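You operate a simulated robot arm through the tools that you are given. There is no shell and no other tool.

You run a simulated two-armed robot. Do the job below in one go: nothing can be reset, and whatever is moved stays where it is left.

JOB
Stir the red lidded jar at speed 3 until its colour is even.
Fine: on the stirrer plate; then switch the plate off and put the jar back. Set down upright: what you pick out.

The check looks at the end state, three seconds after you hand in, the way a careful person would. Anything else that was tipped, shoved, dropped, spilled or broken makes it a failure.

ROBOT AND FRAMES
Two 7-joint arms with two-finger parallel grippers on one trunk that stands fixed in place. Base frame: the origin is at the foot of the trunk, x ahead of it, y to its left, z up. Lengths are in cm, angles in degrees, forces in N, time in s.
The left shoulder is at [5, 16.1, 119.8], the right one opposite. With the tool pointing down near the work surface each hand reaches from about 22 to 68 cm from the base axis, measured 20 degrees to its own side. Payload 3.43 kg a hand.
The tool frame of a hand sits at the grasp point between the pads (the TCP): z along the fingers, y along the line on which they close. The tips reach 3 cm beyond it. The gripper opens to 9.4 cm. The fingers are 2.8 cm wide and 1 cm thick; the gripper's body (5 by 9.6 cm) begins 5.5 cm behind the TCP.
Orientation is that of the tool frame in the base frame, as a unit quaternion [x, y, z, w]. With the fingers straight down and closing along the base's y, the tool's x points along the base's -x, its y along +y and its z along -z.

CONTROLS
- The arms move only by the tool play_rows. It takes "left_deltas", "right_deltas" or both (then of equal length, played together; a hand with none holds still); each is one flat list of numbers, 7 for each row, row after row: the shift along the tool's x, y, z in units of 300 mm (1.0 is 300 mm), then the turn, a rotation vector about the tool's x, y, z in units of 120 degrees (1.0 is 120 degrees), then the finger opening in m, from 0 to 0.094. In form: [x, y, z, wx, wy, wz, gripper, x, y, z, wx, wy, wz, gripper, ...]. A call has 1 to 20 rows; each row is the pose to reach, as a shift and turn from the pose commanded when the call began, along the tool's axes at that moment. A call with a number of a shift or a turn outside -1 to 1 is refused whole. Rows are played at 5 a second. More than 5 cm and 8.6 degrees between two rows, or a gripper value outside its range, and nothing of the call is played. Where a pose cannot be reached the arm comes as near as it can. A force on the tool above 40 N (or 10 N above the force at the start of the call, whichever is more), or a blocked arm, ends the call early, and 0.2 s more pass. Each finger travels about 4.5 cm/s and halts on what it meets, pressing with about 45 N; the grip force reading is that of the motor and also rises with nothing between the fingers. The clock runs only during rows and for 0.2 s after the last one: add rows that repeat a pose to give the fingers time. The reply holds the time, the measured pose of the TCP, the force on the tool along the base axes, the opening and the grip force, in the units named above and with some noise, with the torque about the TCP (base axes, N m) and any sound that the robot's microphone picked up, and new pictures: "pictures" is both (left out), scene, wrist or none (wrist: the cameras of the hands that moved).
- Cameras (640 x 400 px; columns grow to the right, rows downward): "scene" is now at [11.36, -5.78, 134.93]; the picture's right is [-0.61, -0.79, 0.00], its down [-0.23, 0.18, -0.96] and it looks along [0.76, -0.58, -0.29] (base axes); focal length 311 px, centre (320, 200). "left" rides on the left gripper at [7.6, -1.4, -10.2] in its tool frame; the picture's right is [0.18, 0.98, 0.00], its down [-0.75, 0.14, -0.64] and it looks along [-0.63, 0.12, 0.77] (tool axes); focal length 243 px, centre (320, 200). "right" rides on the right gripper at [7.6, 1.4, -10.3] in its tool frame; the picture's right is [-0.18, 0.98, 0.00], its down [-0.75, -0.14, -0.64] and it looks along [-0.63, -0.12, 0.77] (tool axes); focal length 243 px, centre (320, 200). There is no depth. A picture from a camera that has moved, and an enlarged one, comes with that camera's place and axes in the base frame and with its lens.
- slide_trunk(by): slides the trunk up (or, below 0, down) by that many cm; the arms and the scene camera ride with it, the base frame stays. It gives what a move gives, with no picture.
- aim_head(pan, tilt): turns the head with the scene camera to pan (to the left, within 80 degrees either way) and tilt (down, from -29 to 69), counted from straight ahead of the robot. It gives what a move gives, and a new picture of the scene camera.
- inspect(camera, box): a new picture of the part [left, top, right, bottom] of that camera's present view, enlarged. No time passes.
- hand_in(): hands the job in; it is judged then, once.

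Places have to be worked out from the pictures, the camera data and where the tool is seen. Open the grippers and draw the arms clear of the work before you hand the job in, unless the task says otherwise.

The tools are called after ">>>" as name(argument=value, ...) on one line, values as JSON. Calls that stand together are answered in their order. play_rows: Moves the arms, as the interface text tells. Its arguments: {"type":"object","properties":{"left_deltas":{"type":"array","items":{"type":"number"}},"right_deltas":{"type":"array","items":{"type":"number"}},"pictures":{"type":"string","enum":["both","scene","wrist","none"]}},"required":[]} The other tools are called the same way: slide_trunk (by) moves the trunk up or down; aim_head (pan, tilt) turns the head that bears the scene camera; inspect (camera, box) takes an enlarged picture of a part of a camera's view; hand_in () hands the job in.

At the start:

```text
t: 0.0
left_position: [34.29, -4.89, 121.71]
left_tcp_rot: [-0.001, 1.0, 0.0, 0.0]
left_ft_force: [0.2, 1.2, -0.2]
left_moment: [-0.02, 0.0, 0.01]
left_finger_gap: 9.41
left_grip_force: 0.0
right_position: [31.57, -37.65, 129.76]
right_tcp_rot: [0.0, 1.0, 0.001, -0.001]
right_ft_force: [0.6, -0.3, -0.2]
right_moment: [-0.04, 0.02, -0.01]
right_finger_gap: 9.42
right_grip_force: 0.1
trunk travel left (down, up): [-22.5, 4.2]
head pan, tilt (commanded): [-37.6, 16.9]
```

scene: 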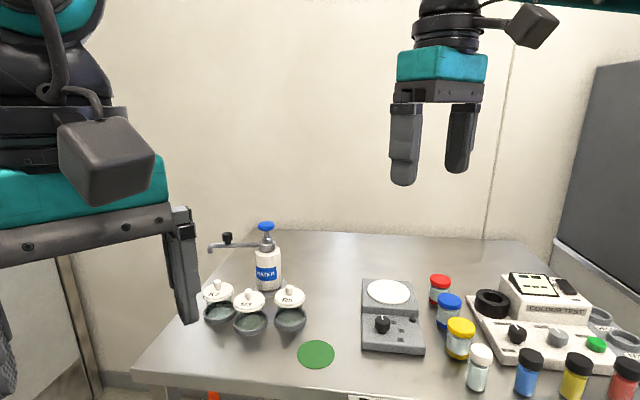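
right: 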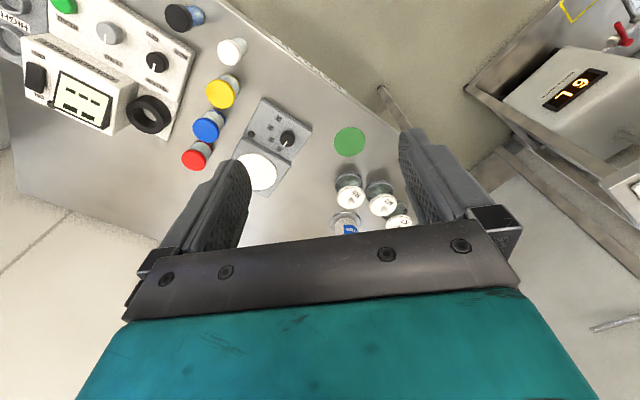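
left: 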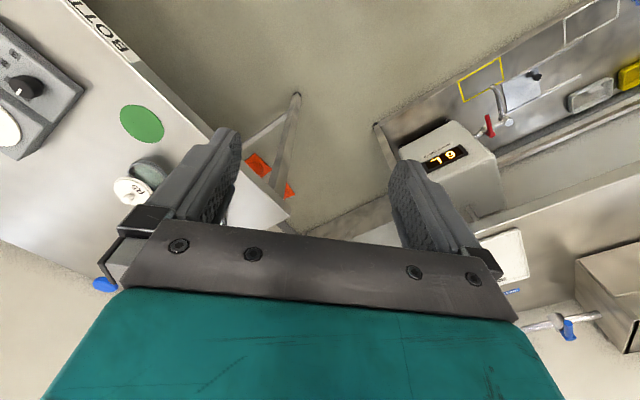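

I see a bench with a stirrer plate, several lidded jars and a tester station. I'll enlarge the relevant parts first to identify the red lidded jar and the plate's controls.

>>> inspect(camera="scene", box=[340, 250, 500, 400])

>>> inspect(camera="scene", box=[460, 250, 640, 400])

>>> inspect(camera="right", box=[160, 80, 400, 240])

>>> inspect(camera="scene", box=[190, 210, 350, 400])

```text
2.67 times, centred on (420, 325) of scene
camera zoom: at [11.36, -5.78, 134.93], right [-0.61, -0.79, 0.0], down [-0.23, 0.18, -0.96], along [0.76, -0.58, -0.29], focal length 830 px, centre (53, -133)
```

zoom: 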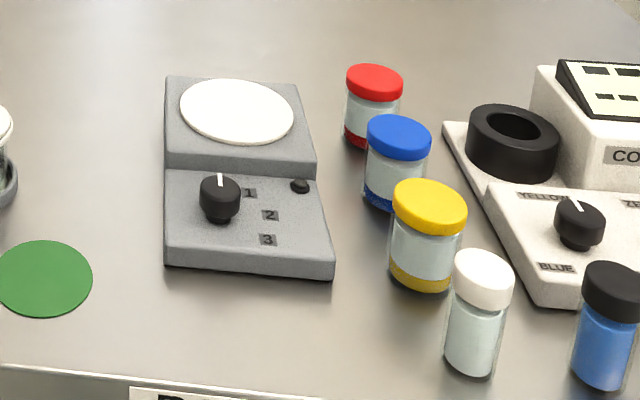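

```text
2.67 times, centred on (550, 325) of scene
camera zoom: at [11.36, -5.78, 134.93], right [-0.61, -0.79, 0.0], down [-0.23, 0.18, -0.96], along [0.76, -0.58, -0.29], focal length 830 px, centre (-293, -133)
```

zoom: 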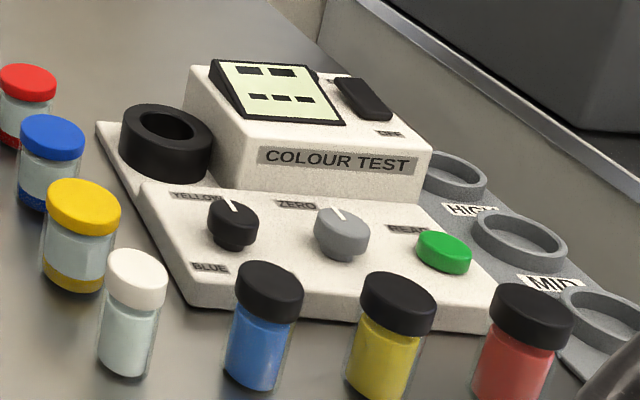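

```text
2.50 times, centred on (280, 160) of right
camera zoom: at [24.12, -36.16, 140.21], right [0.18, 0.98, 0.0], down [0.75, -0.14, 0.64], along [0.63, -0.12, -0.77], focal length 606 px, centre (420, 300)
```

zoom: 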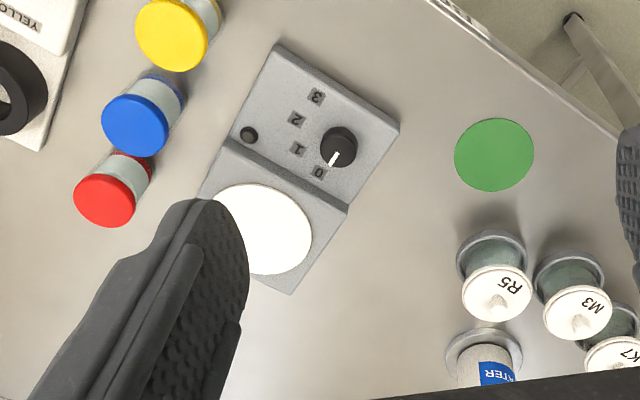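

```text
2.11 times, centred on (270, 305) of scene
camera zoom: at [11.36, -5.78, 134.93], right [-0.61, -0.79, 0.0], down [-0.23, 0.18, -0.96], along [0.76, -0.58, -0.29], focal length 655 px, centre (425, -21)
```

zoom: 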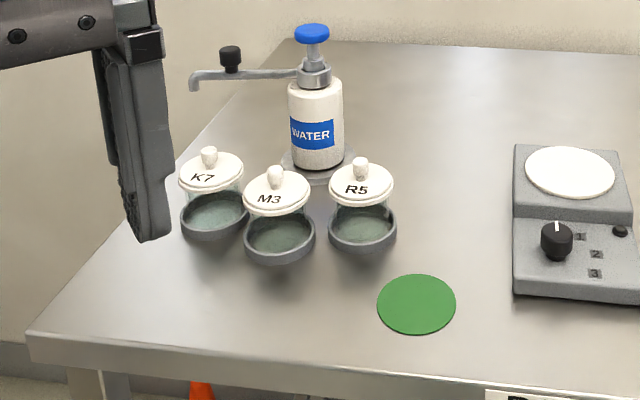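

Triangulating the two views gives a table top at z≈89.5, the red-lidded jar at about (45.3, -67.3), its lid top at z≈95.6, the plate disc at about (50.9, -55.5, 94.5) and the knob at about (45.3, -47.2). I'll aim the head at these to refine the estimates.

>>> aim_head(pan=-50, tilt=32)

```text
t: 0.8
left_position: [34.27, -4.83, 121.81]
left_tcp_rot: [-0.001, 1.0, 0.0, 0.001]
left_ft_force: [0.0, 0.6, -0.3]
left_moment: [0.03, 0.0, 0.0]
left_finger_gap: 9.42
left_grip_force: 0.1
right_position: [31.57, -37.63, 129.88]
right_tcp_rot: [0.0, 1.0, 0.0, 0.0]
right_ft_force: [-0.2, 0.3, -1.0]
right_moment: [-0.02, -0.03, 0.02]
right_finger_gap: 9.4
right_grip_force: 0.1
trunk travel left (down, up): [-22.5, 4.2]
head pan, tilt (commanded): [-50.0, 32.0]
camera scene: at [9.72, -6.94, 132.51], right [-0.77, -0.64, 0.0], down [-0.34, 0.41, -0.85], along [0.55, -0.65, -0.53], focal length 311 px, centre (320, 200)
```

scene: 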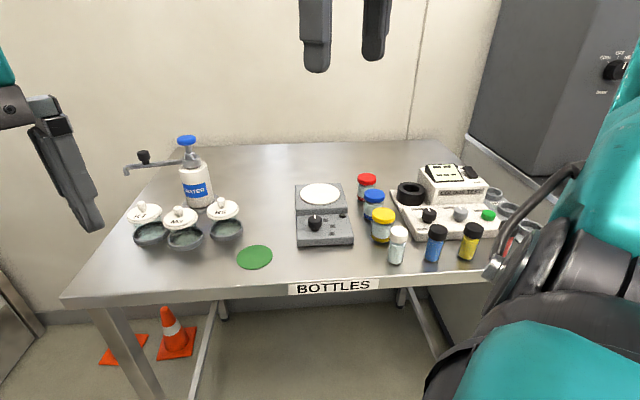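

>>> inspect(camera="scene", box=[280, 160, 440, 260])

>>> inspect(camera="scene", box=[290, 175, 360, 255])

>>> inspect(camera="scene", box=[345, 165, 415, 245])

```text
4.00 times, centred on (360, 210) of scene
camera zoom: at [9.72, -6.94, 132.51], right [-0.77, -0.64, 0.0], down [-0.34, 0.41, -0.85], along [0.55, -0.65, -0.53], focal length 1244 px, centre (160, 160)
```

zoom: 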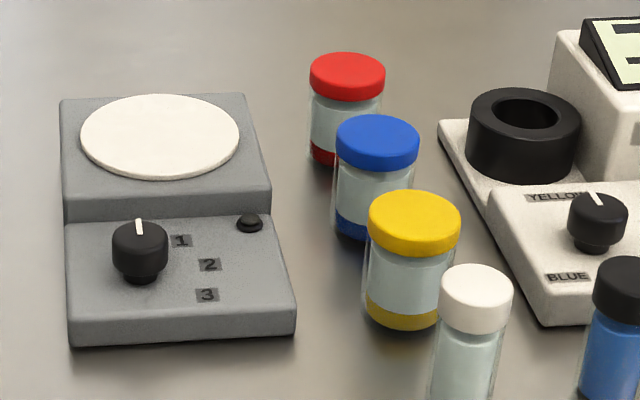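

```text
5.00 times, centred on (325, 215) of scene
camera zoom: at [9.72, -6.94, 132.51], right [-0.77, -0.64, 0.0], down [-0.34, 0.41, -0.85], along [0.55, -0.65, -0.53], focal length 1555 px, centre (295, 125)
```

zoom: 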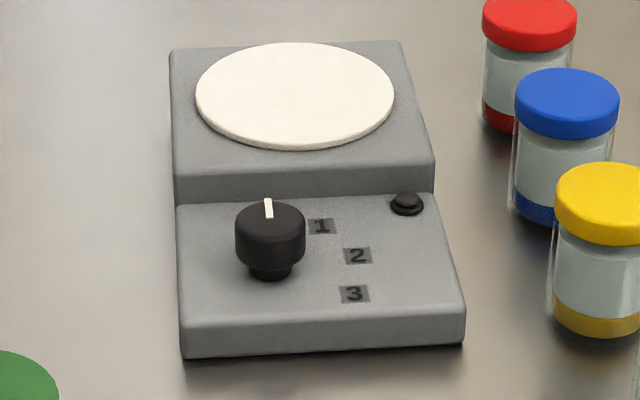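

```text
5.00 times, centred on (380, 205) of scene
camera zoom: at [9.72, -6.94, 132.51], right [-0.77, -0.64, 0.0], down [-0.34, 0.41, -0.85], along [0.55, -0.65, -0.53], focal length 1555 px, centre (20, 175)
```

zoom: 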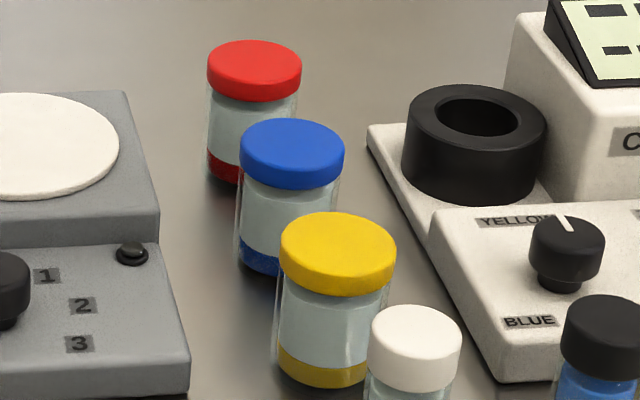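

The stirrer is yawed about 45°, and its knob points at 0, with 1, 2 and 3 clockwise at roughly 40° steps. The blue jar stands about 8.5 cm from the red one, towards the robot, so I'll close across that line. I'm moving the right hand high above that area with a 45° yaw to get a better wrist view.

>>> play_rows(right_deltas=[-0.031, -0.064, 0.066, 0, 0, 0.042, 0.094, -0.062, -0.128, 0.132, 0, 0, 0.083, 0.094, -0.093, -0.193, 0.198, 0, 0, 0.125, 0.094, -0.124, -0.257, 0.264, 0, 0, 0.167, 0.094, -0.156, -0.321, 0.329, 0, 0, 0.208, 0.094, -0.187, -0.385, 0.395, 0, 0, 0.25, 0.094, -0.218, -0.45, 0.461, 0, 0, 0.292, 0.094, -0.249, -0.514, 0.527, 0, 0, 0.333, 0.094, -0.28, -0.578, 0.593, 0, 0, 0.375, 0.094, -0.28, -0.578, 0.593, 0, 0, 0.375, 0.094], pictures="both")

```text
t: 3.0
left_position: [34.31, -4.86, 121.79]
left_tcp_rot: [-0.001, 1.0, 0.0, 0.0]
left_ft_force: [-0.1, 0.0, 0.1]
left_moment: [-0.04, 0.01, -0.03]
left_finger_gap: 9.42
left_grip_force: 0.1
right_position: [40.06, -54.9, 112.16]
right_tcp_rot: [0.383, 0.924, 0.0, 0.0]
right_ft_force: [1.5, 0.0, 0.2]
right_moment: [-0.03, -0.02, -0.01]
right_finger_gap: 9.39
right_grip_force: 0.0
trunk travel left (down, up): [-22.5, 4.2]
head pan, tilt (commanded): [-50.0, 32.0]
camera scene: at [9.7, -6.93, 132.51], right [-0.77, -0.64, 0.0], down [-0.34, 0.41, -0.85], along [0.55, -0.65, -0.53], focal length 311 px, centre (320, 200)
camera right: at [35.83, -48.51, 122.5], right [0.83, 0.56, 0.0], down [0.43, -0.63, 0.64], along [0.36, -0.53, -0.77], focal length 243 px, centre (320, 200)
```

scene: 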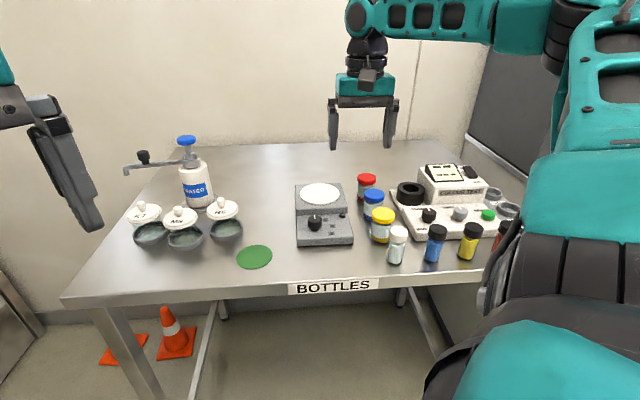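
right: 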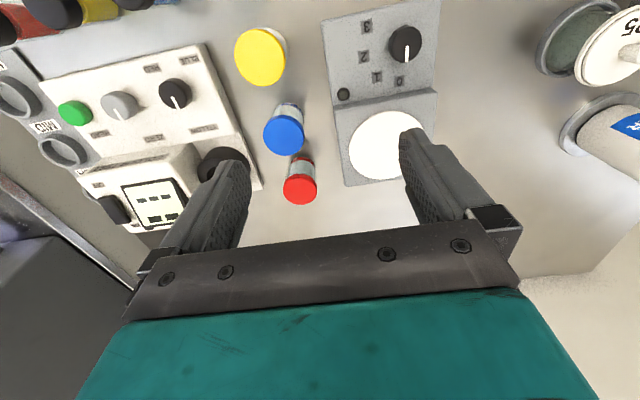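

The hand is above the row at (40, -55, 112). I'll zoom the wrist view to pin down the jar and plate.

>>> inspect(camera="right", box=[220, 100, 380, 220])

>>> inspect(camera="right", box=[310, 0, 450, 200])

```text
3.33 times, centred on (300, 160) of right
camera zoom: at [35.83, -48.51, 122.5], right [0.83, 0.56, 0.0], down [0.43, -0.63, 0.64], along [0.36, -0.53, -0.77], focal length 809 px, centre (387, 333)
```

zoom: 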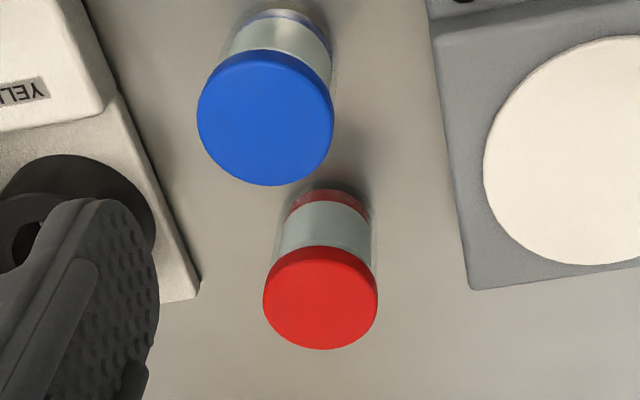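

```text
2.00 times, centred on (380, 100) of right
camera zoom: at [35.83, -48.51, 122.5], right [0.83, 0.56, 0.0], down [0.43, -0.63, 0.64], along [0.36, -0.53, -0.77], focal length 485 px, centre (200, 400)
```

zoom: 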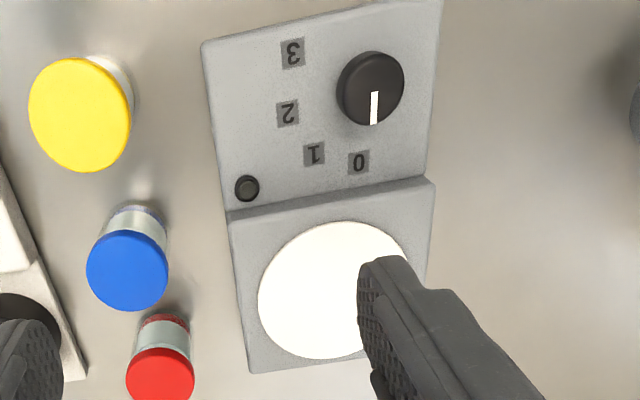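

The red jar's centre is about (45.1, -67.2) with its lid top at z≈96. The device edge is about 6 cm away on one side and the tester ring about 7.4 cm on the other, so I'll narrow the opening to 7.5 cm and test the reach above the jar at z=104.

>>> play_rows(right_deltas=[-0.068, -0.028, 0.02, 0, 0, 0, 0.075, -0.136, -0.056, 0.05, 0, 0, 0, 0.075, -0.204, -0.084, 0.1, 0, 0, 0, 0.075, -0.272, -0.112, 0.15, 0, 0, 0, 0.075, -0.34, -0.14, 0.2, 0, 0, 0, 0.075, -0.408, -0.167, 0.267, 0, 0, 0, 0.075, -0.408, -0.167, 0.267, 0, 0, 0, 0.075], pictures="both")

```text
t: 4.6
left_position: [34.25, -4.82, 121.72]
left_tcp_rot: [0.0, 1.0, 0.0, -0.001]
left_ft_force: [-0.3, -0.3, 0.1]
left_moment: [-0.01, 0.0, 0.02]
left_finger_gap: 9.4
left_grip_force: 0.0
right_position: [44.59, -65.89, 105.24]
right_tcp_rot: [0.382, 0.924, -0.001, 0.0]
right_ft_force: [-0.2, 0.9, 0.5]
right_moment: [0.0, 0.0, 0.02]
right_finger_gap: 7.5
right_grip_force: 0.0
right hand out of reach, approached as far as the arm can: row 6, 7
trunk travel left (down, up): [-22.5, 4.2]
head pan, tilt (commanded): [-50.0, 32.0]
camera scene: at [9.75, -6.96, 132.5], right [-0.77, -0.64, 0.0], down [-0.34, 0.41, -0.85], along [0.55, -0.65, -0.53], focal length 311 px, centre (320, 200)
camera right: at [40.34, -59.37, 115.69], right [0.82, 0.57, 0.0], down [0.43, -0.63, 0.64], along [0.36, -0.53, -0.77], focal length 243 px, centre (320, 200)
```

scene: 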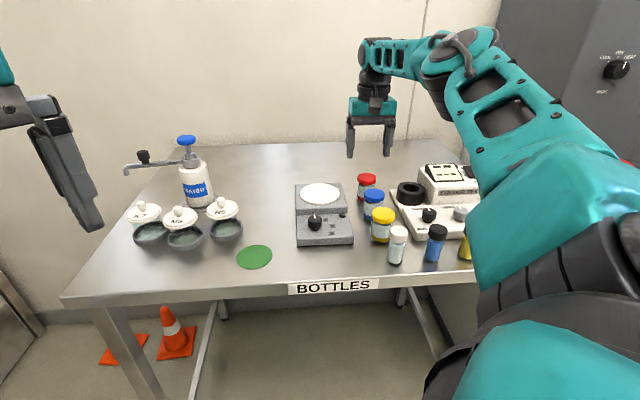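
right: 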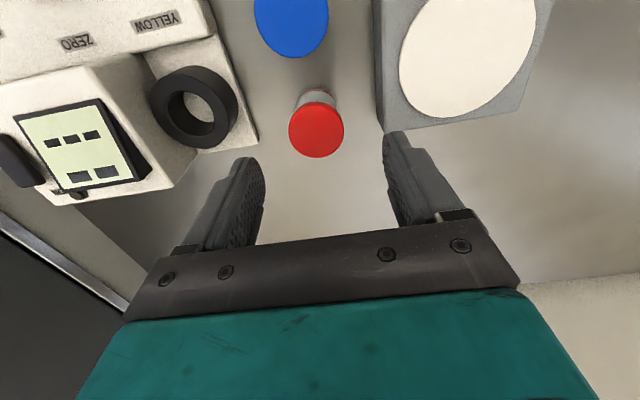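

The arm stops about 1.8 cm short with the tool vertical. I'll tilt the tool 10° outward (wrist back) and descend slightly, then check how well it reaches.

>>> play_rows(right_deltas=[0.006, 0.003, 0.03, 0, -0.03, 0, 0.075, 0.012, 0.007, 0.06, 0, -0.06, 0, 0.075, 0.012, 0.007, 0.1, 0, -0.0833, 0, 0.075, 0.012, 0.007, 0.1, 0, -0.0833, 0, 0.075], pictures="wrist")

>>> inspect(camera="right", box=[220, 60, 420, 200])

```text
t: 5.6
left_position: [34.34, -4.81, 121.67]
left_tcp_rot: [-0.001, 1.0, 0.0, 0.0]
left_ft_force: [-0.7, -0.2, -0.3]
left_moment: [0.0, -0.01, -0.04]
left_finger_gap: 9.38
left_grip_force: 0.1
right_position: [44.58, -65.31, 102.27]
right_tcp_rot: [0.381, 0.92, -0.034, 0.08]
right_ft_force: [-0.7, -0.9, -0.1]
right_moment: [0.02, 0.01, 0.01]
right_finger_gap: 7.48
right_grip_force: 0.0
trunk travel left (down, up): [-22.5, 4.2]
head pan, tilt (commanded): [-50.0, 32.0]
camera right: at [39.02, -57.73, 111.22], right [0.82, 0.57, 0.03], down [0.35, -0.55, 0.76], along [0.45, -0.62, -0.64], focal length 243 px, centre (320, 200)
```

right: 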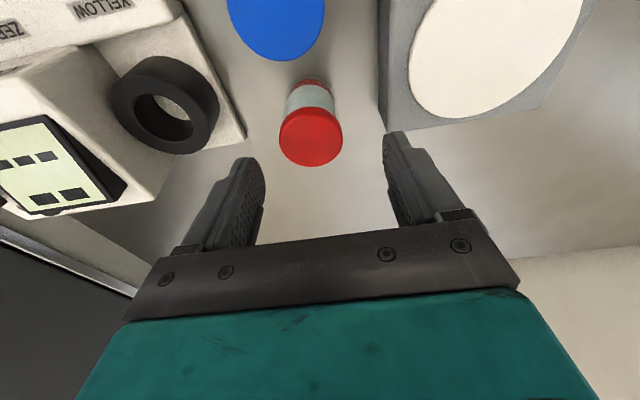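

```text
2.86 times, centred on (320, 130) of right
camera zoom: at [39.02, -57.73, 111.22], right [0.82, 0.57, 0.03], down [0.35, -0.55, 0.76], along [0.45, -0.62, -0.64], focal length 693 px, centre (320, 400)
```

zoom: 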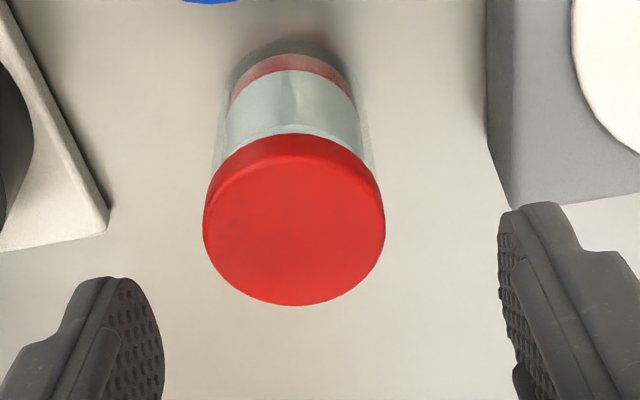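

The tilted pose is reachable. From this close view the lid centre is about (45.1, -67.0). I'll centre over it at z=99.5, with the tips just above lid height.

>>> play_rows(right_deltas=[-0.018, -0.014, 0.03, 0, 0, 0, 0.075, -0.0353, -0.0276, 0.06, 0, 0, 0, 0.075, -0.0353, -0.0276, 0.1, 0, 0, 0, 0.075, -0.0353, -0.0276, 0.1, 0, 0, 0, 0.075], pictures="both")

>>> inspect(camera="scene", box=[320, 120, 440, 220])

>>> inspect(camera="right", box=[200, 40, 440, 240])

```text
t: 6.6
left_position: [34.21, -4.87, 121.68]
left_tcp_rot: [-0.001, 1.0, 0.0, 0.0]
left_ft_force: [0.2, 0.1, -0.4]
left_moment: [-0.03, 0.01, 0.0]
left_finger_gap: 9.4
left_grip_force: 0.0
right_position: [45.11, -67.02, 99.52]
right_tcp_rot: [0.381, 0.921, -0.033, 0.08]
right_ft_force: [-0.1, 0.2, 0.7]
right_moment: [0.0, 0.0, 0.02]
right_finger_gap: 7.51
right_grip_force: 0.0
trunk travel left (down, up): [-22.5, 4.2]
head pan, tilt (commanded): [-50.0, 32.0]
camera scene: at [9.72, -6.94, 132.5], right [-0.77, -0.64, 0.0], down [-0.34, 0.41, -0.85], along [0.55, -0.65, -0.53], focal length 311 px, centre (320, 200)
camera right: at [39.59, -59.42, 108.51], right [0.82, 0.57, 0.03], down [0.35, -0.55, 0.76], along [0.45, -0.62, -0.65], focal length 243 px, centre (320, 200)
```

scene: 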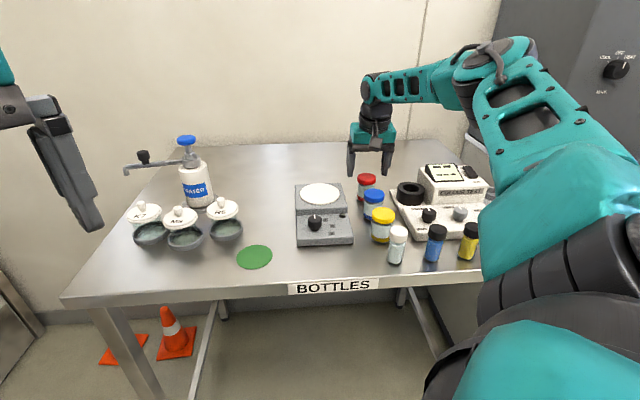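
right: 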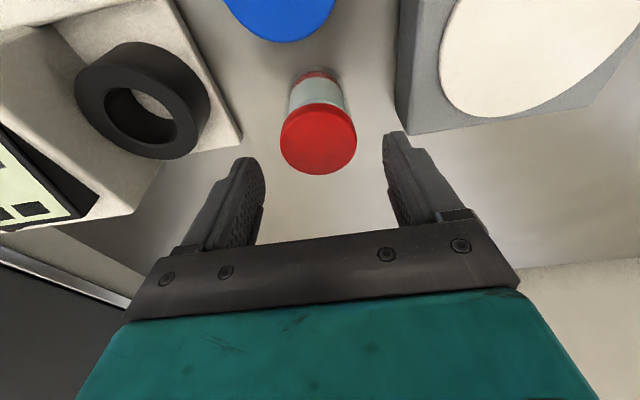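

```text
4.00 times, centred on (380, 170) of scene
camera zoom: at [9.72, -6.94, 132.5], right [-0.77, -0.64, 0.0], down [-0.34, 0.41, -0.85], along [0.55, -0.65, -0.53], focal length 1244 px, centre (80, 320)
```

zoom: 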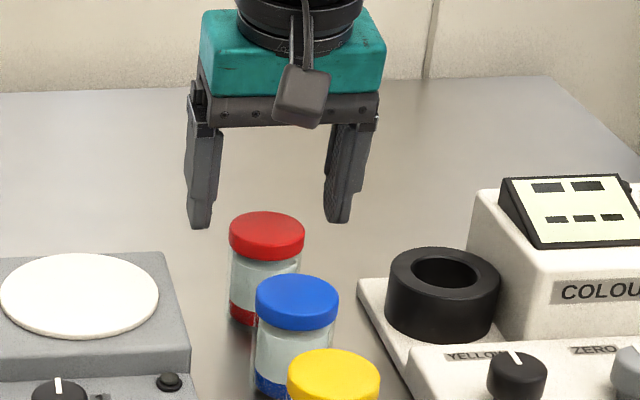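

```text
2.00 times, centred on (320, 140) of right
camera zoom: at [39.59, -59.42, 108.51], right [0.82, 0.57, 0.03], down [0.35, -0.55, 0.76], along [0.45, -0.62, -0.65], focal length 485 px, centre (320, 320)
```

zoom: 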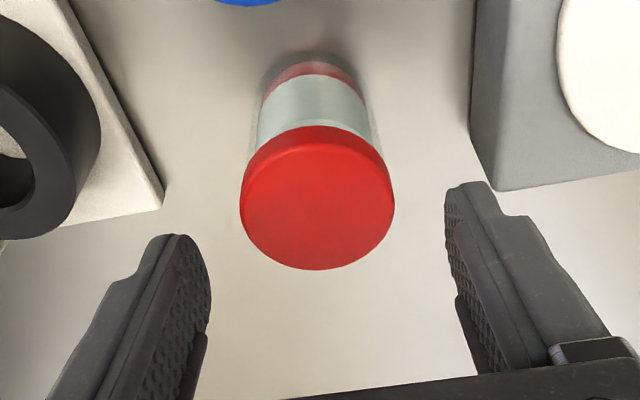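

The fingers straddle the jar centrally and the latest estimate puts the lid at (45.1, -66.95). I'll descend vertically to TCP z≈93.8, still open, and check for contact.

>>> play_rows(right_deltas=[0.0068, 0.0002, 0.0374, 0, 0, 0, 0.075, 0.0136, 0.0005, 0.0748, 0, 0, 0, 0.075, 0.0205, 0.0007, 0.1121, 0, 0, 0, 0.075, 0.0273, 0.001, 0.1495, 0, 0, 0, 0.075, 0.0341, 0.0012, 0.1869, 0, 0, 0, 0.075, 0.0341, 0.0012, 0.1869, 0, 0, 0, 0.075], pictures="both")

>>> inspect(camera="scene", box=[320, 120, 440, 220])

>>> inspect(camera="right", box=[200, 40, 440, 240])

```text
t: 8.0
left_position: [34.48, -4.83, 121.82]
left_tcp_rot: [0.0, 1.0, 0.0, 0.0]
left_ft_force: [-0.4, 0.3, -0.2]
left_moment: [0.01, 0.04, -0.03]
left_finger_gap: 9.42
left_grip_force: 0.0
right_position: [44.83, -66.75, 94.08]
right_tcp_rot: [0.381, 0.92, -0.033, 0.08]
right_ft_force: [-0.3, 0.4, -0.3]
right_moment: [-0.02, -0.01, -0.02]
right_finger_gap: 7.5
right_grip_force: 0.0
trunk travel left (down, up): [-22.5, 4.2]
head pan, tilt (commanded): [-50.0, 32.0]
camera scene: at [9.72, -6.95, 132.5], right [-0.77, -0.64, 0.0], down [-0.34, 0.41, -0.85], along [0.55, -0.65, -0.53], focal length 311 px, centre (320, 200)
camera right: at [39.47, -59.22, 102.96], right [0.82, 0.57, 0.03], down [0.35, -0.55, 0.76], along [0.45, -0.62, -0.65], focal length 243 px, centre (320, 200)
```

scene: 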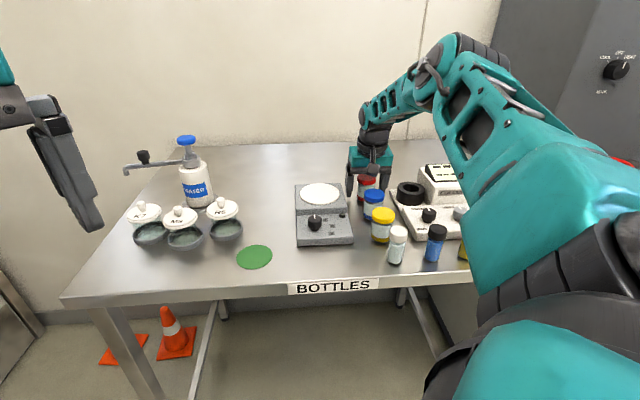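
right: 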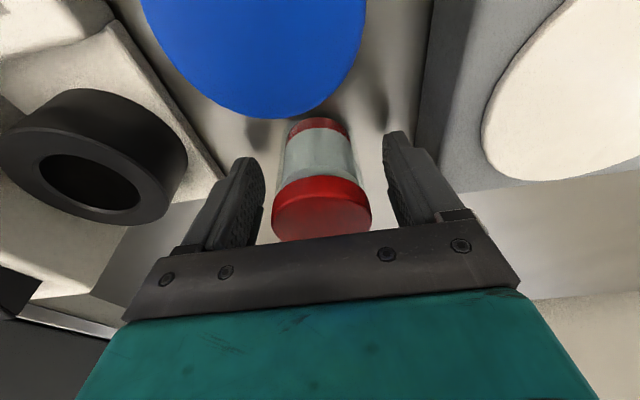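

```text
4.00 times, centred on (380, 170) of scene
camera zoom: at [9.72, -6.95, 132.5], right [-0.77, -0.64, 0.0], down [-0.34, 0.41, -0.85], along [0.55, -0.65, -0.53], focal length 1244 px, centre (80, 320)
```

zoom: 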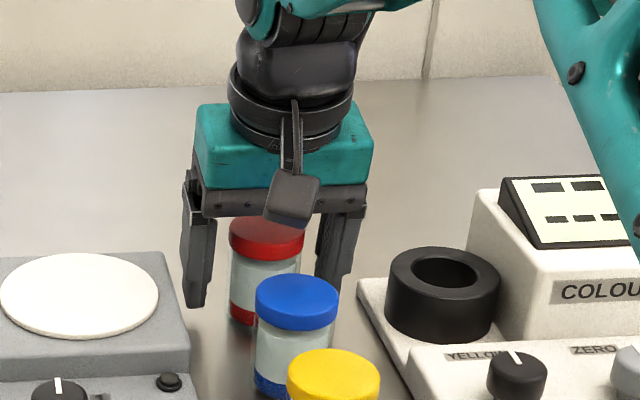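

```text
2.00 times, centred on (320, 140) of right
camera zoom: at [39.47, -59.22, 102.96], right [0.82, 0.57, 0.03], down [0.35, -0.55, 0.76], along [0.45, -0.62, -0.65], focal length 485 px, centre (320, 320)
```

zoom: 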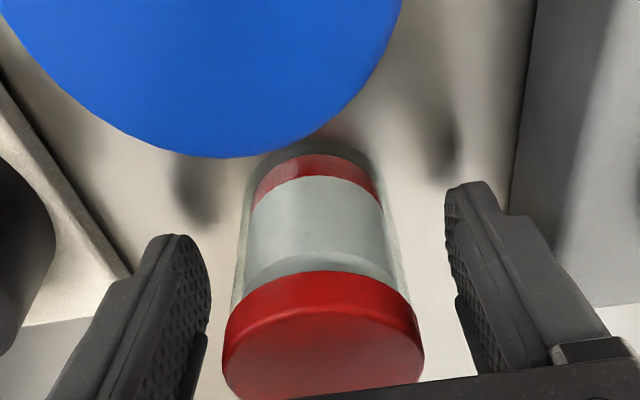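

The fingers surround the jar with no contact force: TCP at (44.8, -66.75, 94.1), jar centre at about (45.1, -66.9). Closing gently now.

>>> play_rows(right_deltas=[0, 0, 0, 0, 0, 0, 0.065, 0, 0, 0, 0, 0, 0, 0.056, 0, 0, 0, 0, 0, 0, 0.05, 0, 0, 0, 0, 0, 0, 0.046, 0, 0, 0, 0, 0, 0, 0.042, 0, 0, 0, 0, 0, 0, 0.04, 0, 0, 0, 0, 0, 0, 0.04], pictures="wrist")

>>> inspect(camera="right", box=[200, 40, 440, 240])

```text
t: 9.6
left_position: [34.34, -4.86, 121.69]
left_tcp_rot: [-0.001, 1.0, 0.0, 0.0]
left_ft_force: [-0.8, -0.2, 1.4]
left_moment: [0.03, -0.03, -0.04]
left_finger_gap: 9.41
left_grip_force: 0.1
right_position: [44.94, -66.78, 94.06]
right_tcp_rot: [0.381, 0.921, -0.033, 0.08]
right_ft_force: [-0.9, 0.6, 0.3]
right_moment: [-0.01, 0.05, -0.02]
right_finger_gap: 4.7
right_grip_force: 44.4
trunk travel left (down, up): [-22.5, 4.2]
head pan, tilt (commanded): [-50.0, 32.0]
camera right: at [39.46, -59.21, 102.97], right [0.82, 0.57, 0.03], down [0.35, -0.55, 0.76], along [0.45, -0.62, -0.65], focal length 243 px, centre (320, 200)
```

right: 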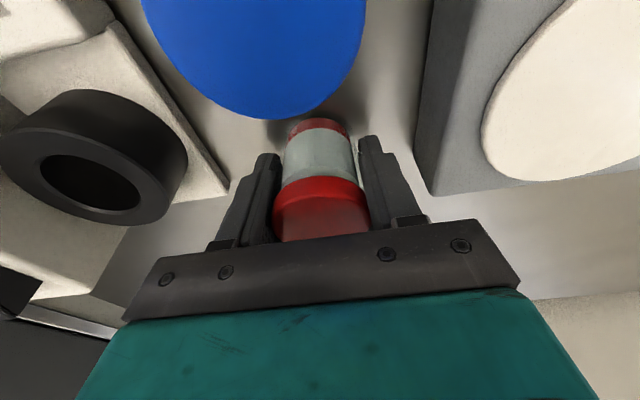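

```text
2.00 times, centred on (320, 140) of right
camera zoom: at [39.46, -59.21, 102.97], right [0.82, 0.57, 0.03], down [0.35, -0.55, 0.76], along [0.45, -0.62, -0.65], focal length 485 px, centre (320, 320)
```

zoom: 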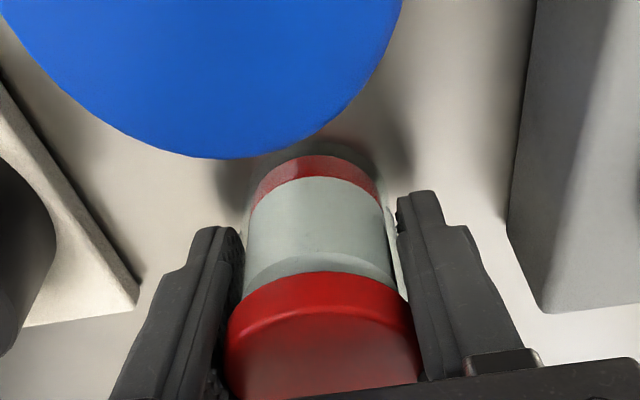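

Grip is firm at 4.7 cm and 44 N. I'll note the pick pose as TCP (44.9, -66.8, 94.05) at 10° tilt, 45° yaw, for putting it back. Lifting straight up 7 cm.

>>> play_rows(right_deltas=[-0.0029, 0, -0.0164, 0, 0, 0, 0.04, -0.0087, 0, -0.0492, 0, 0, 0, 0.04, -0.0174, 0, -0.0985, 0, 0, 0, 0.04, -0.026, 0, -0.1477, 0, 0, 0, 0.04, -0.0347, 0, -0.197, 0, 0, 0, 0.04, -0.0405, 0, -0.2298, 0, 0, 0, 0.04, -0.0405, 0, -0.2298, 0, 0, 0, 0.04], pictures="both")

>>> inspect(camera="scene", box=[290, 110, 440, 250])

```text
t: 11.2
left_position: [34.42, -4.93, 121.65]
left_tcp_rot: [-0.001, 1.0, 0.0, -0.001]
left_ft_force: [-0.2, 0.1, 0.2]
left_moment: [-0.03, 0.02, 0.0]
left_finger_gap: 9.41
left_grip_force: 0.1
right_position: [45.04, -66.91, 100.89]
right_tcp_rot: [0.381, 0.92, -0.034, 0.08]
right_ft_force: [-0.1, 0.0, -1.8]
right_moment: [0.02, 0.02, -0.06]
right_finger_gap: 4.62
right_grip_force: 44.4
trunk travel left (down, up): [-22.5, 4.2]
head pan, tilt (commanded): [-50.0, 32.0]
camera scene: at [9.73, -6.97, 132.5], right [-0.77, -0.64, 0.0], down [-0.34, 0.41, -0.85], along [0.55, -0.65, -0.53], focal length 311 px, centre (320, 200)
camera right: at [39.61, -59.33, 109.83], right [0.82, 0.57, 0.03], down [0.35, -0.55, 0.76], along [0.45, -0.62, -0.65], focal length 243 px, centre (320, 200)
```

scene: 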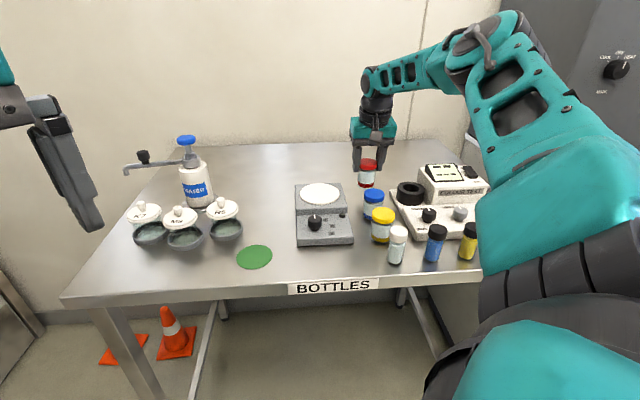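
right: 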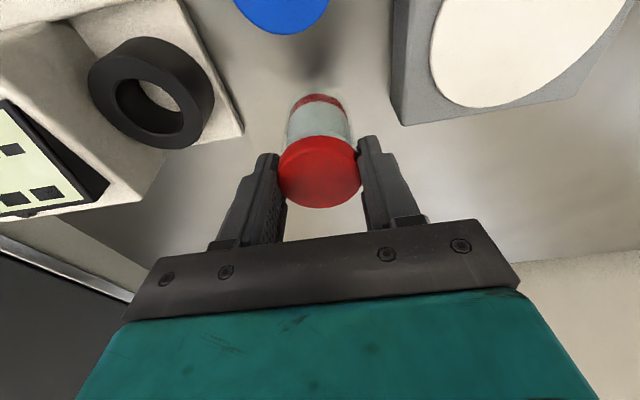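

```text
2.86 times, centred on (365, 180) of scene
camera zoom: at [9.73, -6.97, 132.5], right [-0.77, -0.64, 0.0], down [-0.34, 0.41, -0.85], along [0.55, -0.65, -0.53], focal length 889 px, centre (191, 257)
```

zoom: 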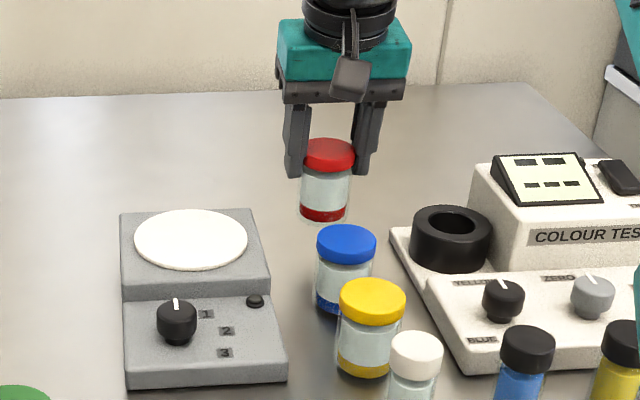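

The picture shows the jar has slid down in the grip: its lid top is now about 1 cm below the TCP, where before it was 2 cm above. That is about 3 cm of slip, so I'll lower right away, straight back over its spot, and look again.

>>> play_rows(right_deltas=[0.0058, 0, 0.0328, 0, 0, 0, 0.04, 0.0116, 0, 0.0657, 0, 0, 0, 0.04, 0.0174, 0, 0.0985, 0, 0, 0, 0.04], pictures="both")

>>> inspect(camera="scene", box=[320, 120, 440, 220])

>>> inspect(camera="right", box=[200, 40, 440, 240])

```text
t: 12.0
left_position: [34.33, -4.85, 121.68]
left_tcp_rot: [-0.001, 1.0, 0.0, -0.001]
left_ft_force: [0.0, 0.9, -0.2]
left_moment: [0.01, 0.0, -0.01]
left_finger_gap: 9.4
left_grip_force: 0.0
right_position: [45.12, -67.02, 97.91]
right_tcp_rot: [0.381, 0.92, -0.033, 0.081]
right_ft_force: [-0.2, 0.3, -1.5]
right_moment: [0.01, -0.01, 0.01]
right_finger_gap: 4.6
right_grip_force: 45.1
trunk travel left (down, up): [-22.5, 4.2]
head pan, tilt (commanded): [-50.0, 32.0]
camera scene: at [9.74, -6.98, 132.5], right [-0.77, -0.64, 0.0], down [-0.34, 0.41, -0.85], along [0.55, -0.65, -0.53], focal length 311 px, centre (320, 200)
camera right: at [39.63, -59.35, 106.75], right [0.82, 0.57, 0.03], down [0.35, -0.55, 0.76], along [0.45, -0.62, -0.65], focal length 243 px, centre (320, 200)
```

scene: 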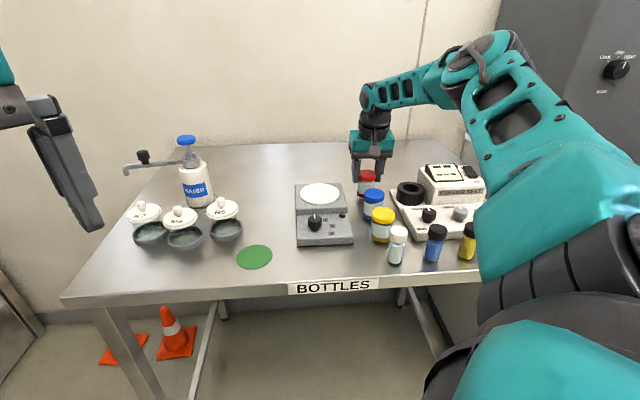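
right: 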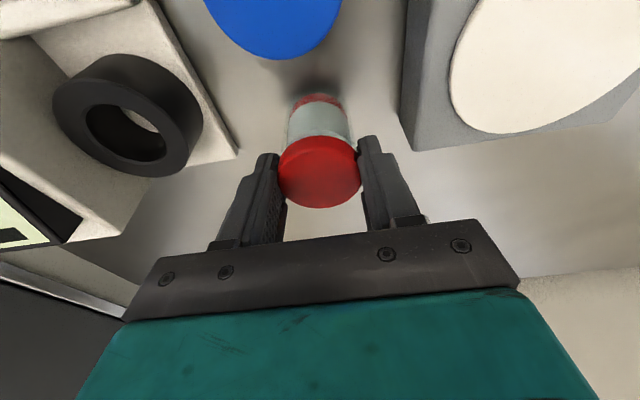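

```text
4.00 times, centred on (380, 170) of scene
camera zoom: at [9.74, -6.98, 132.5], right [-0.77, -0.64, 0.0], down [-0.34, 0.41, -0.85], along [0.55, -0.65, -0.53], focal length 1244 px, centre (80, 320)
```

zoom: 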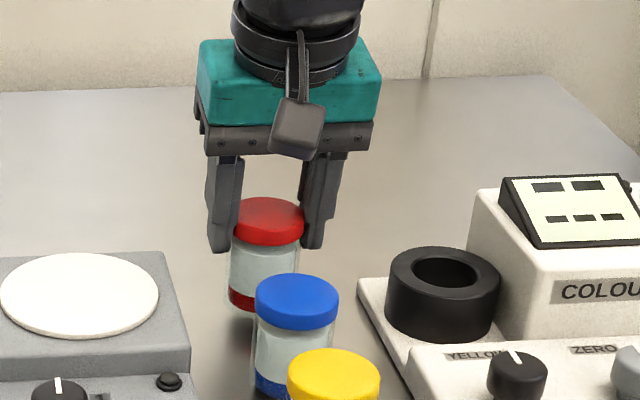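

```text
2.00 times, centred on (320, 140) of right
camera zoom: at [39.63, -59.35, 106.75], right [0.82, 0.57, 0.03], down [0.35, -0.55, 0.76], along [0.45, -0.62, -0.65], focal length 485 px, centre (320, 320)
```

zoom: 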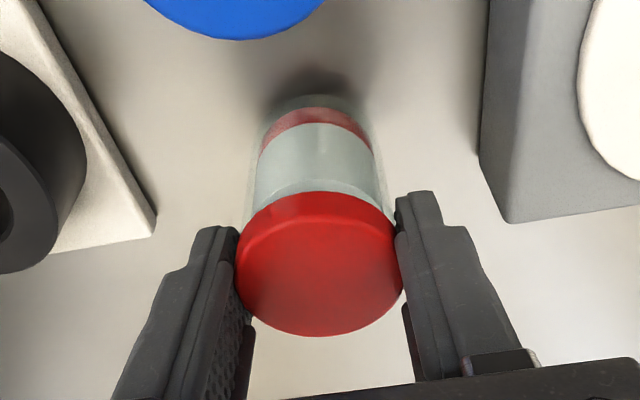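

The jar now looks stable in the grip; its position in the wrist view hasn't changed since the last picture, and it is about 1 cm off the table. I'll hold here for 2 s at this safe height to see whether it creeps.

>>> play_rows(right_deltas=[0, 0, 0, 0, 0, 0, 0.036, 0, 0, 0, 0, 0, 0, 0.036, 0, 0, 0, 0, 0, 0, 0.036, 0, 0, 0, 0, 0, 0, 0.036, 0, 0, 0, 0, 0, 0, 0.036, 0, 0, 0, 0, 0, 0, 0.036, 0, 0, 0, 0, 0, 0, 0.036, 0, 0, 0, 0, 0, 0, 0.036, 0, 0, 0, 0, 0, 0, 0.036, 0, 0, 0, 0, 0, 0, 0.036], pictures="wrist")

>>> inspect(camera="right", box=[200, 40, 440, 240])

>>> inspect(camera="scene", box=[320, 120, 440, 220])

```text
t: 14.2
left_position: [34.24, -4.92, 121.78]
left_tcp_rot: [-0.001, 1.0, 0.0, -0.001]
left_ft_force: [-0.3, -0.7, 0.5]
left_moment: [0.02, 0.02, 0.0]
left_finger_gap: 9.41
left_grip_force: 0.0
right_position: [45.08, -67.03, 97.89]
right_tcp_rot: [0.381, 0.921, -0.033, 0.08]
right_ft_force: [0.0, -0.4, -1.6]
right_moment: [-0.03, -0.01, -0.02]
right_finger_gap: 4.6
right_grip_force: 44.8
trunk travel left (down, up): [-22.5, 4.2]
head pan, tilt (commanded): [-50.0, 32.0]
camera right: at [39.63, -59.33, 106.78], right [0.82, 0.57, 0.03], down [0.35, -0.55, 0.76], along [0.45, -0.62, -0.65], focal length 243 px, centre (320, 200)
```

right: 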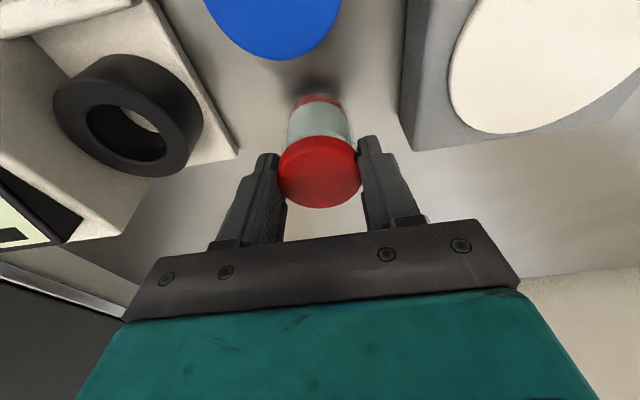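

```text
2.00 times, centred on (320, 140) of right
camera zoom: at [39.63, -59.33, 106.78], right [0.82, 0.57, 0.03], down [0.35, -0.55, 0.76], along [0.45, -0.62, -0.65], focal length 485 px, centre (320, 320)
```

zoom: 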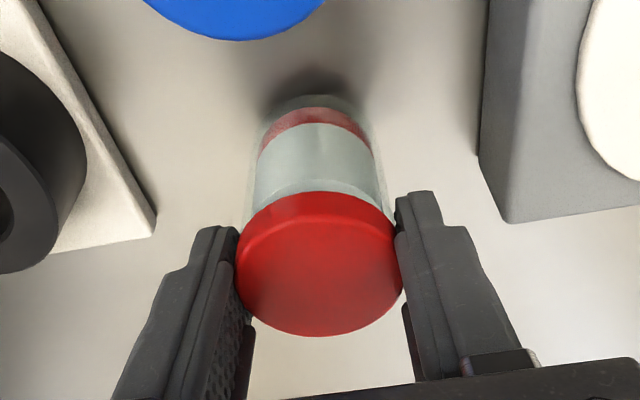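

```text
4.00 times, centred on (380, 170) of scene
camera zoom: at [9.73, -6.96, 132.5], right [-0.77, -0.64, 0.0], down [-0.34, 0.41, -0.85], along [0.55, -0.65, -0.53], focal length 1244 px, centre (80, 320)
```

zoom: 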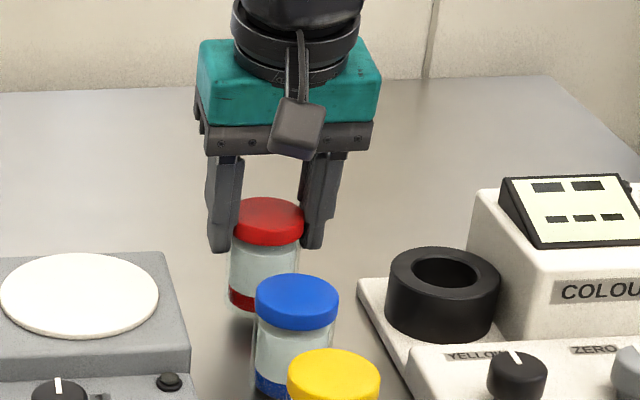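

There was no creep over 2 s: the gap is steady at 4.60 and the grip is on the lid. I'll now lift slowly to TCP z≈104.4 so the jar bottom (about 7.5 cm below the TCP) clears the stirrer.

>>> play_rows(right_deltas=[-0.0011, 0, -0.0064, 0, 0, 0, 0.036, -0.0034, 0, -0.0192, 0, 0, 0, 0.036, -0.0064, 0, -0.0363, 0, 0, 0, 0.036, -0.0098, 0, -0.0555, 0, 0, 0, 0.036, -0.0135, 0, -0.0768, 0, 0, 0, 0.036, -0.0173, 0, -0.0982, 0, 0, 0, 0.036, -0.0211, 0, -0.1195, 0, 0, 0, 0.036, -0.0248, 0, -0.1408, 0, 0, 0, 0.036, -0.0286, 0, -0.1622, 0, 0, 0, 0.036, -0.0323, 0, -0.1835, 0, 0, 0, 0.036, -0.0353, 0, -0.2006, 0, 0, 0, 0.036, -0.0376, 0, -0.2134, 0, 0, 0, 0.036, -0.0376, 0, -0.2134, 0, 0, 0, 0.036], pictures="both")

>>> inspect(camera="scene", box=[290, 110, 440, 250])

>>> inspect(camera="right", box=[200, 40, 440, 240])

```text
t: 17.0
left_position: [34.32, -4.89, 121.81]
left_tcp_rot: [-0.001, 1.0, -0.001, 0.0]
left_ft_force: [0.5, -0.5, -0.6]
left_moment: [0.0, 0.01, 0.02]
left_finger_gap: 9.38
left_grip_force: 0.0
right_position: [45.02, -66.96, 104.34]
right_tcp_rot: [0.381, 0.92, -0.034, 0.08]
right_ft_force: [-0.1, 0.3, -0.3]
right_moment: [-0.01, 0.02, -0.01]
right_finger_gap: 4.6
right_grip_force: 45.2
trunk travel left (down, up): [-22.5, 4.2]
head pan, tilt (commanded): [-50.0, 32.0]
camera scene: at [9.73, -6.96, 132.5], right [-0.77, -0.64, 0.0], down [-0.34, 0.41, -0.85], along [0.55, -0.65, -0.53], focal length 311 px, centre (320, 200)
camera right: at [39.64, -59.38, 113.25], right [0.82, 0.57, 0.03], down [0.35, -0.55, 0.76], along [0.45, -0.62, -0.65], focal length 243 px, centre (320, 200)
```

scene: 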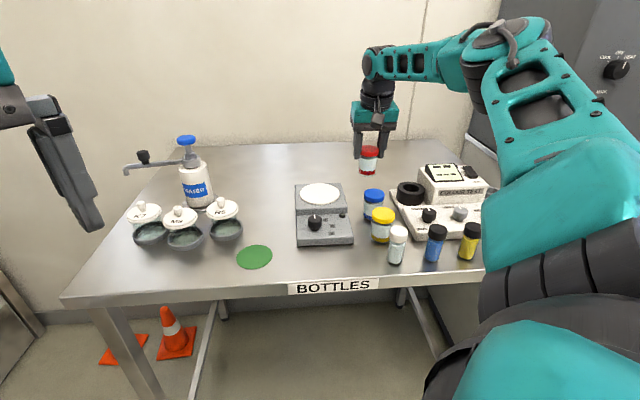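
right: 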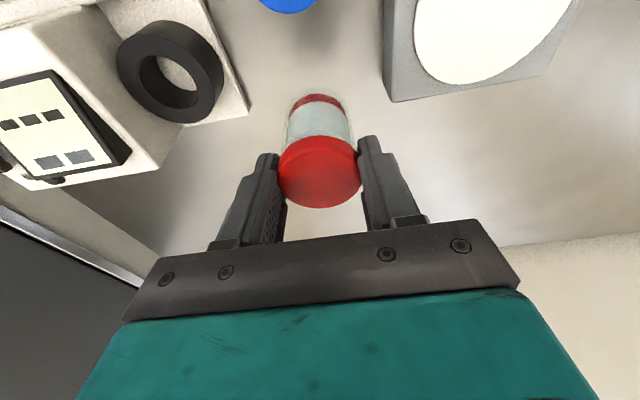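

```text
2.86 times, centred on (365, 180) of scene
camera zoom: at [9.73, -6.96, 132.5], right [-0.77, -0.64, 0.0], down [-0.34, 0.41, -0.85], along [0.55, -0.65, -0.53], focal length 889 px, centre (191, 257)
```

zoom: 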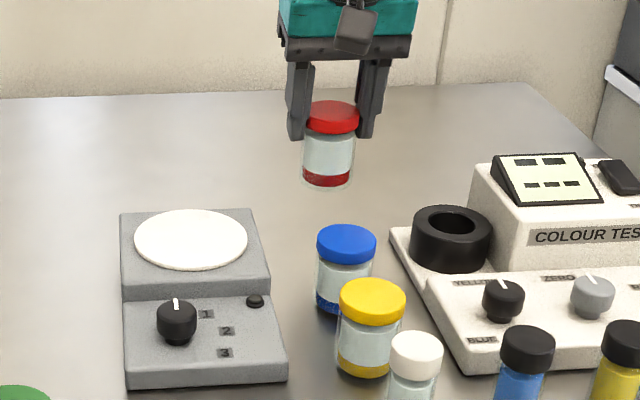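

```text
2.00 times, centred on (320, 140) of right
camera zoom: at [39.64, -59.38, 113.25], right [0.82, 0.57, 0.03], down [0.35, -0.55, 0.76], along [0.45, -0.62, -0.65], focal length 485 px, centre (320, 320)
```

zoom: 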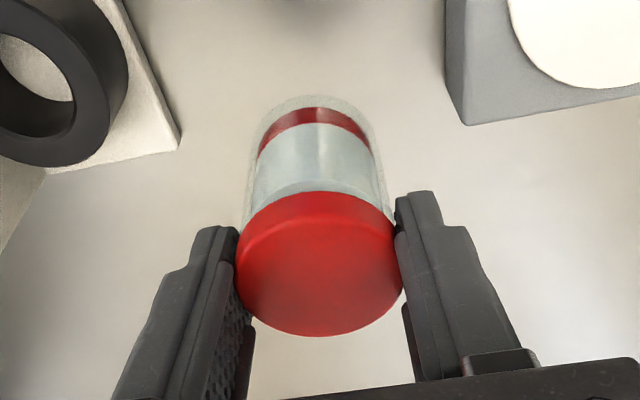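

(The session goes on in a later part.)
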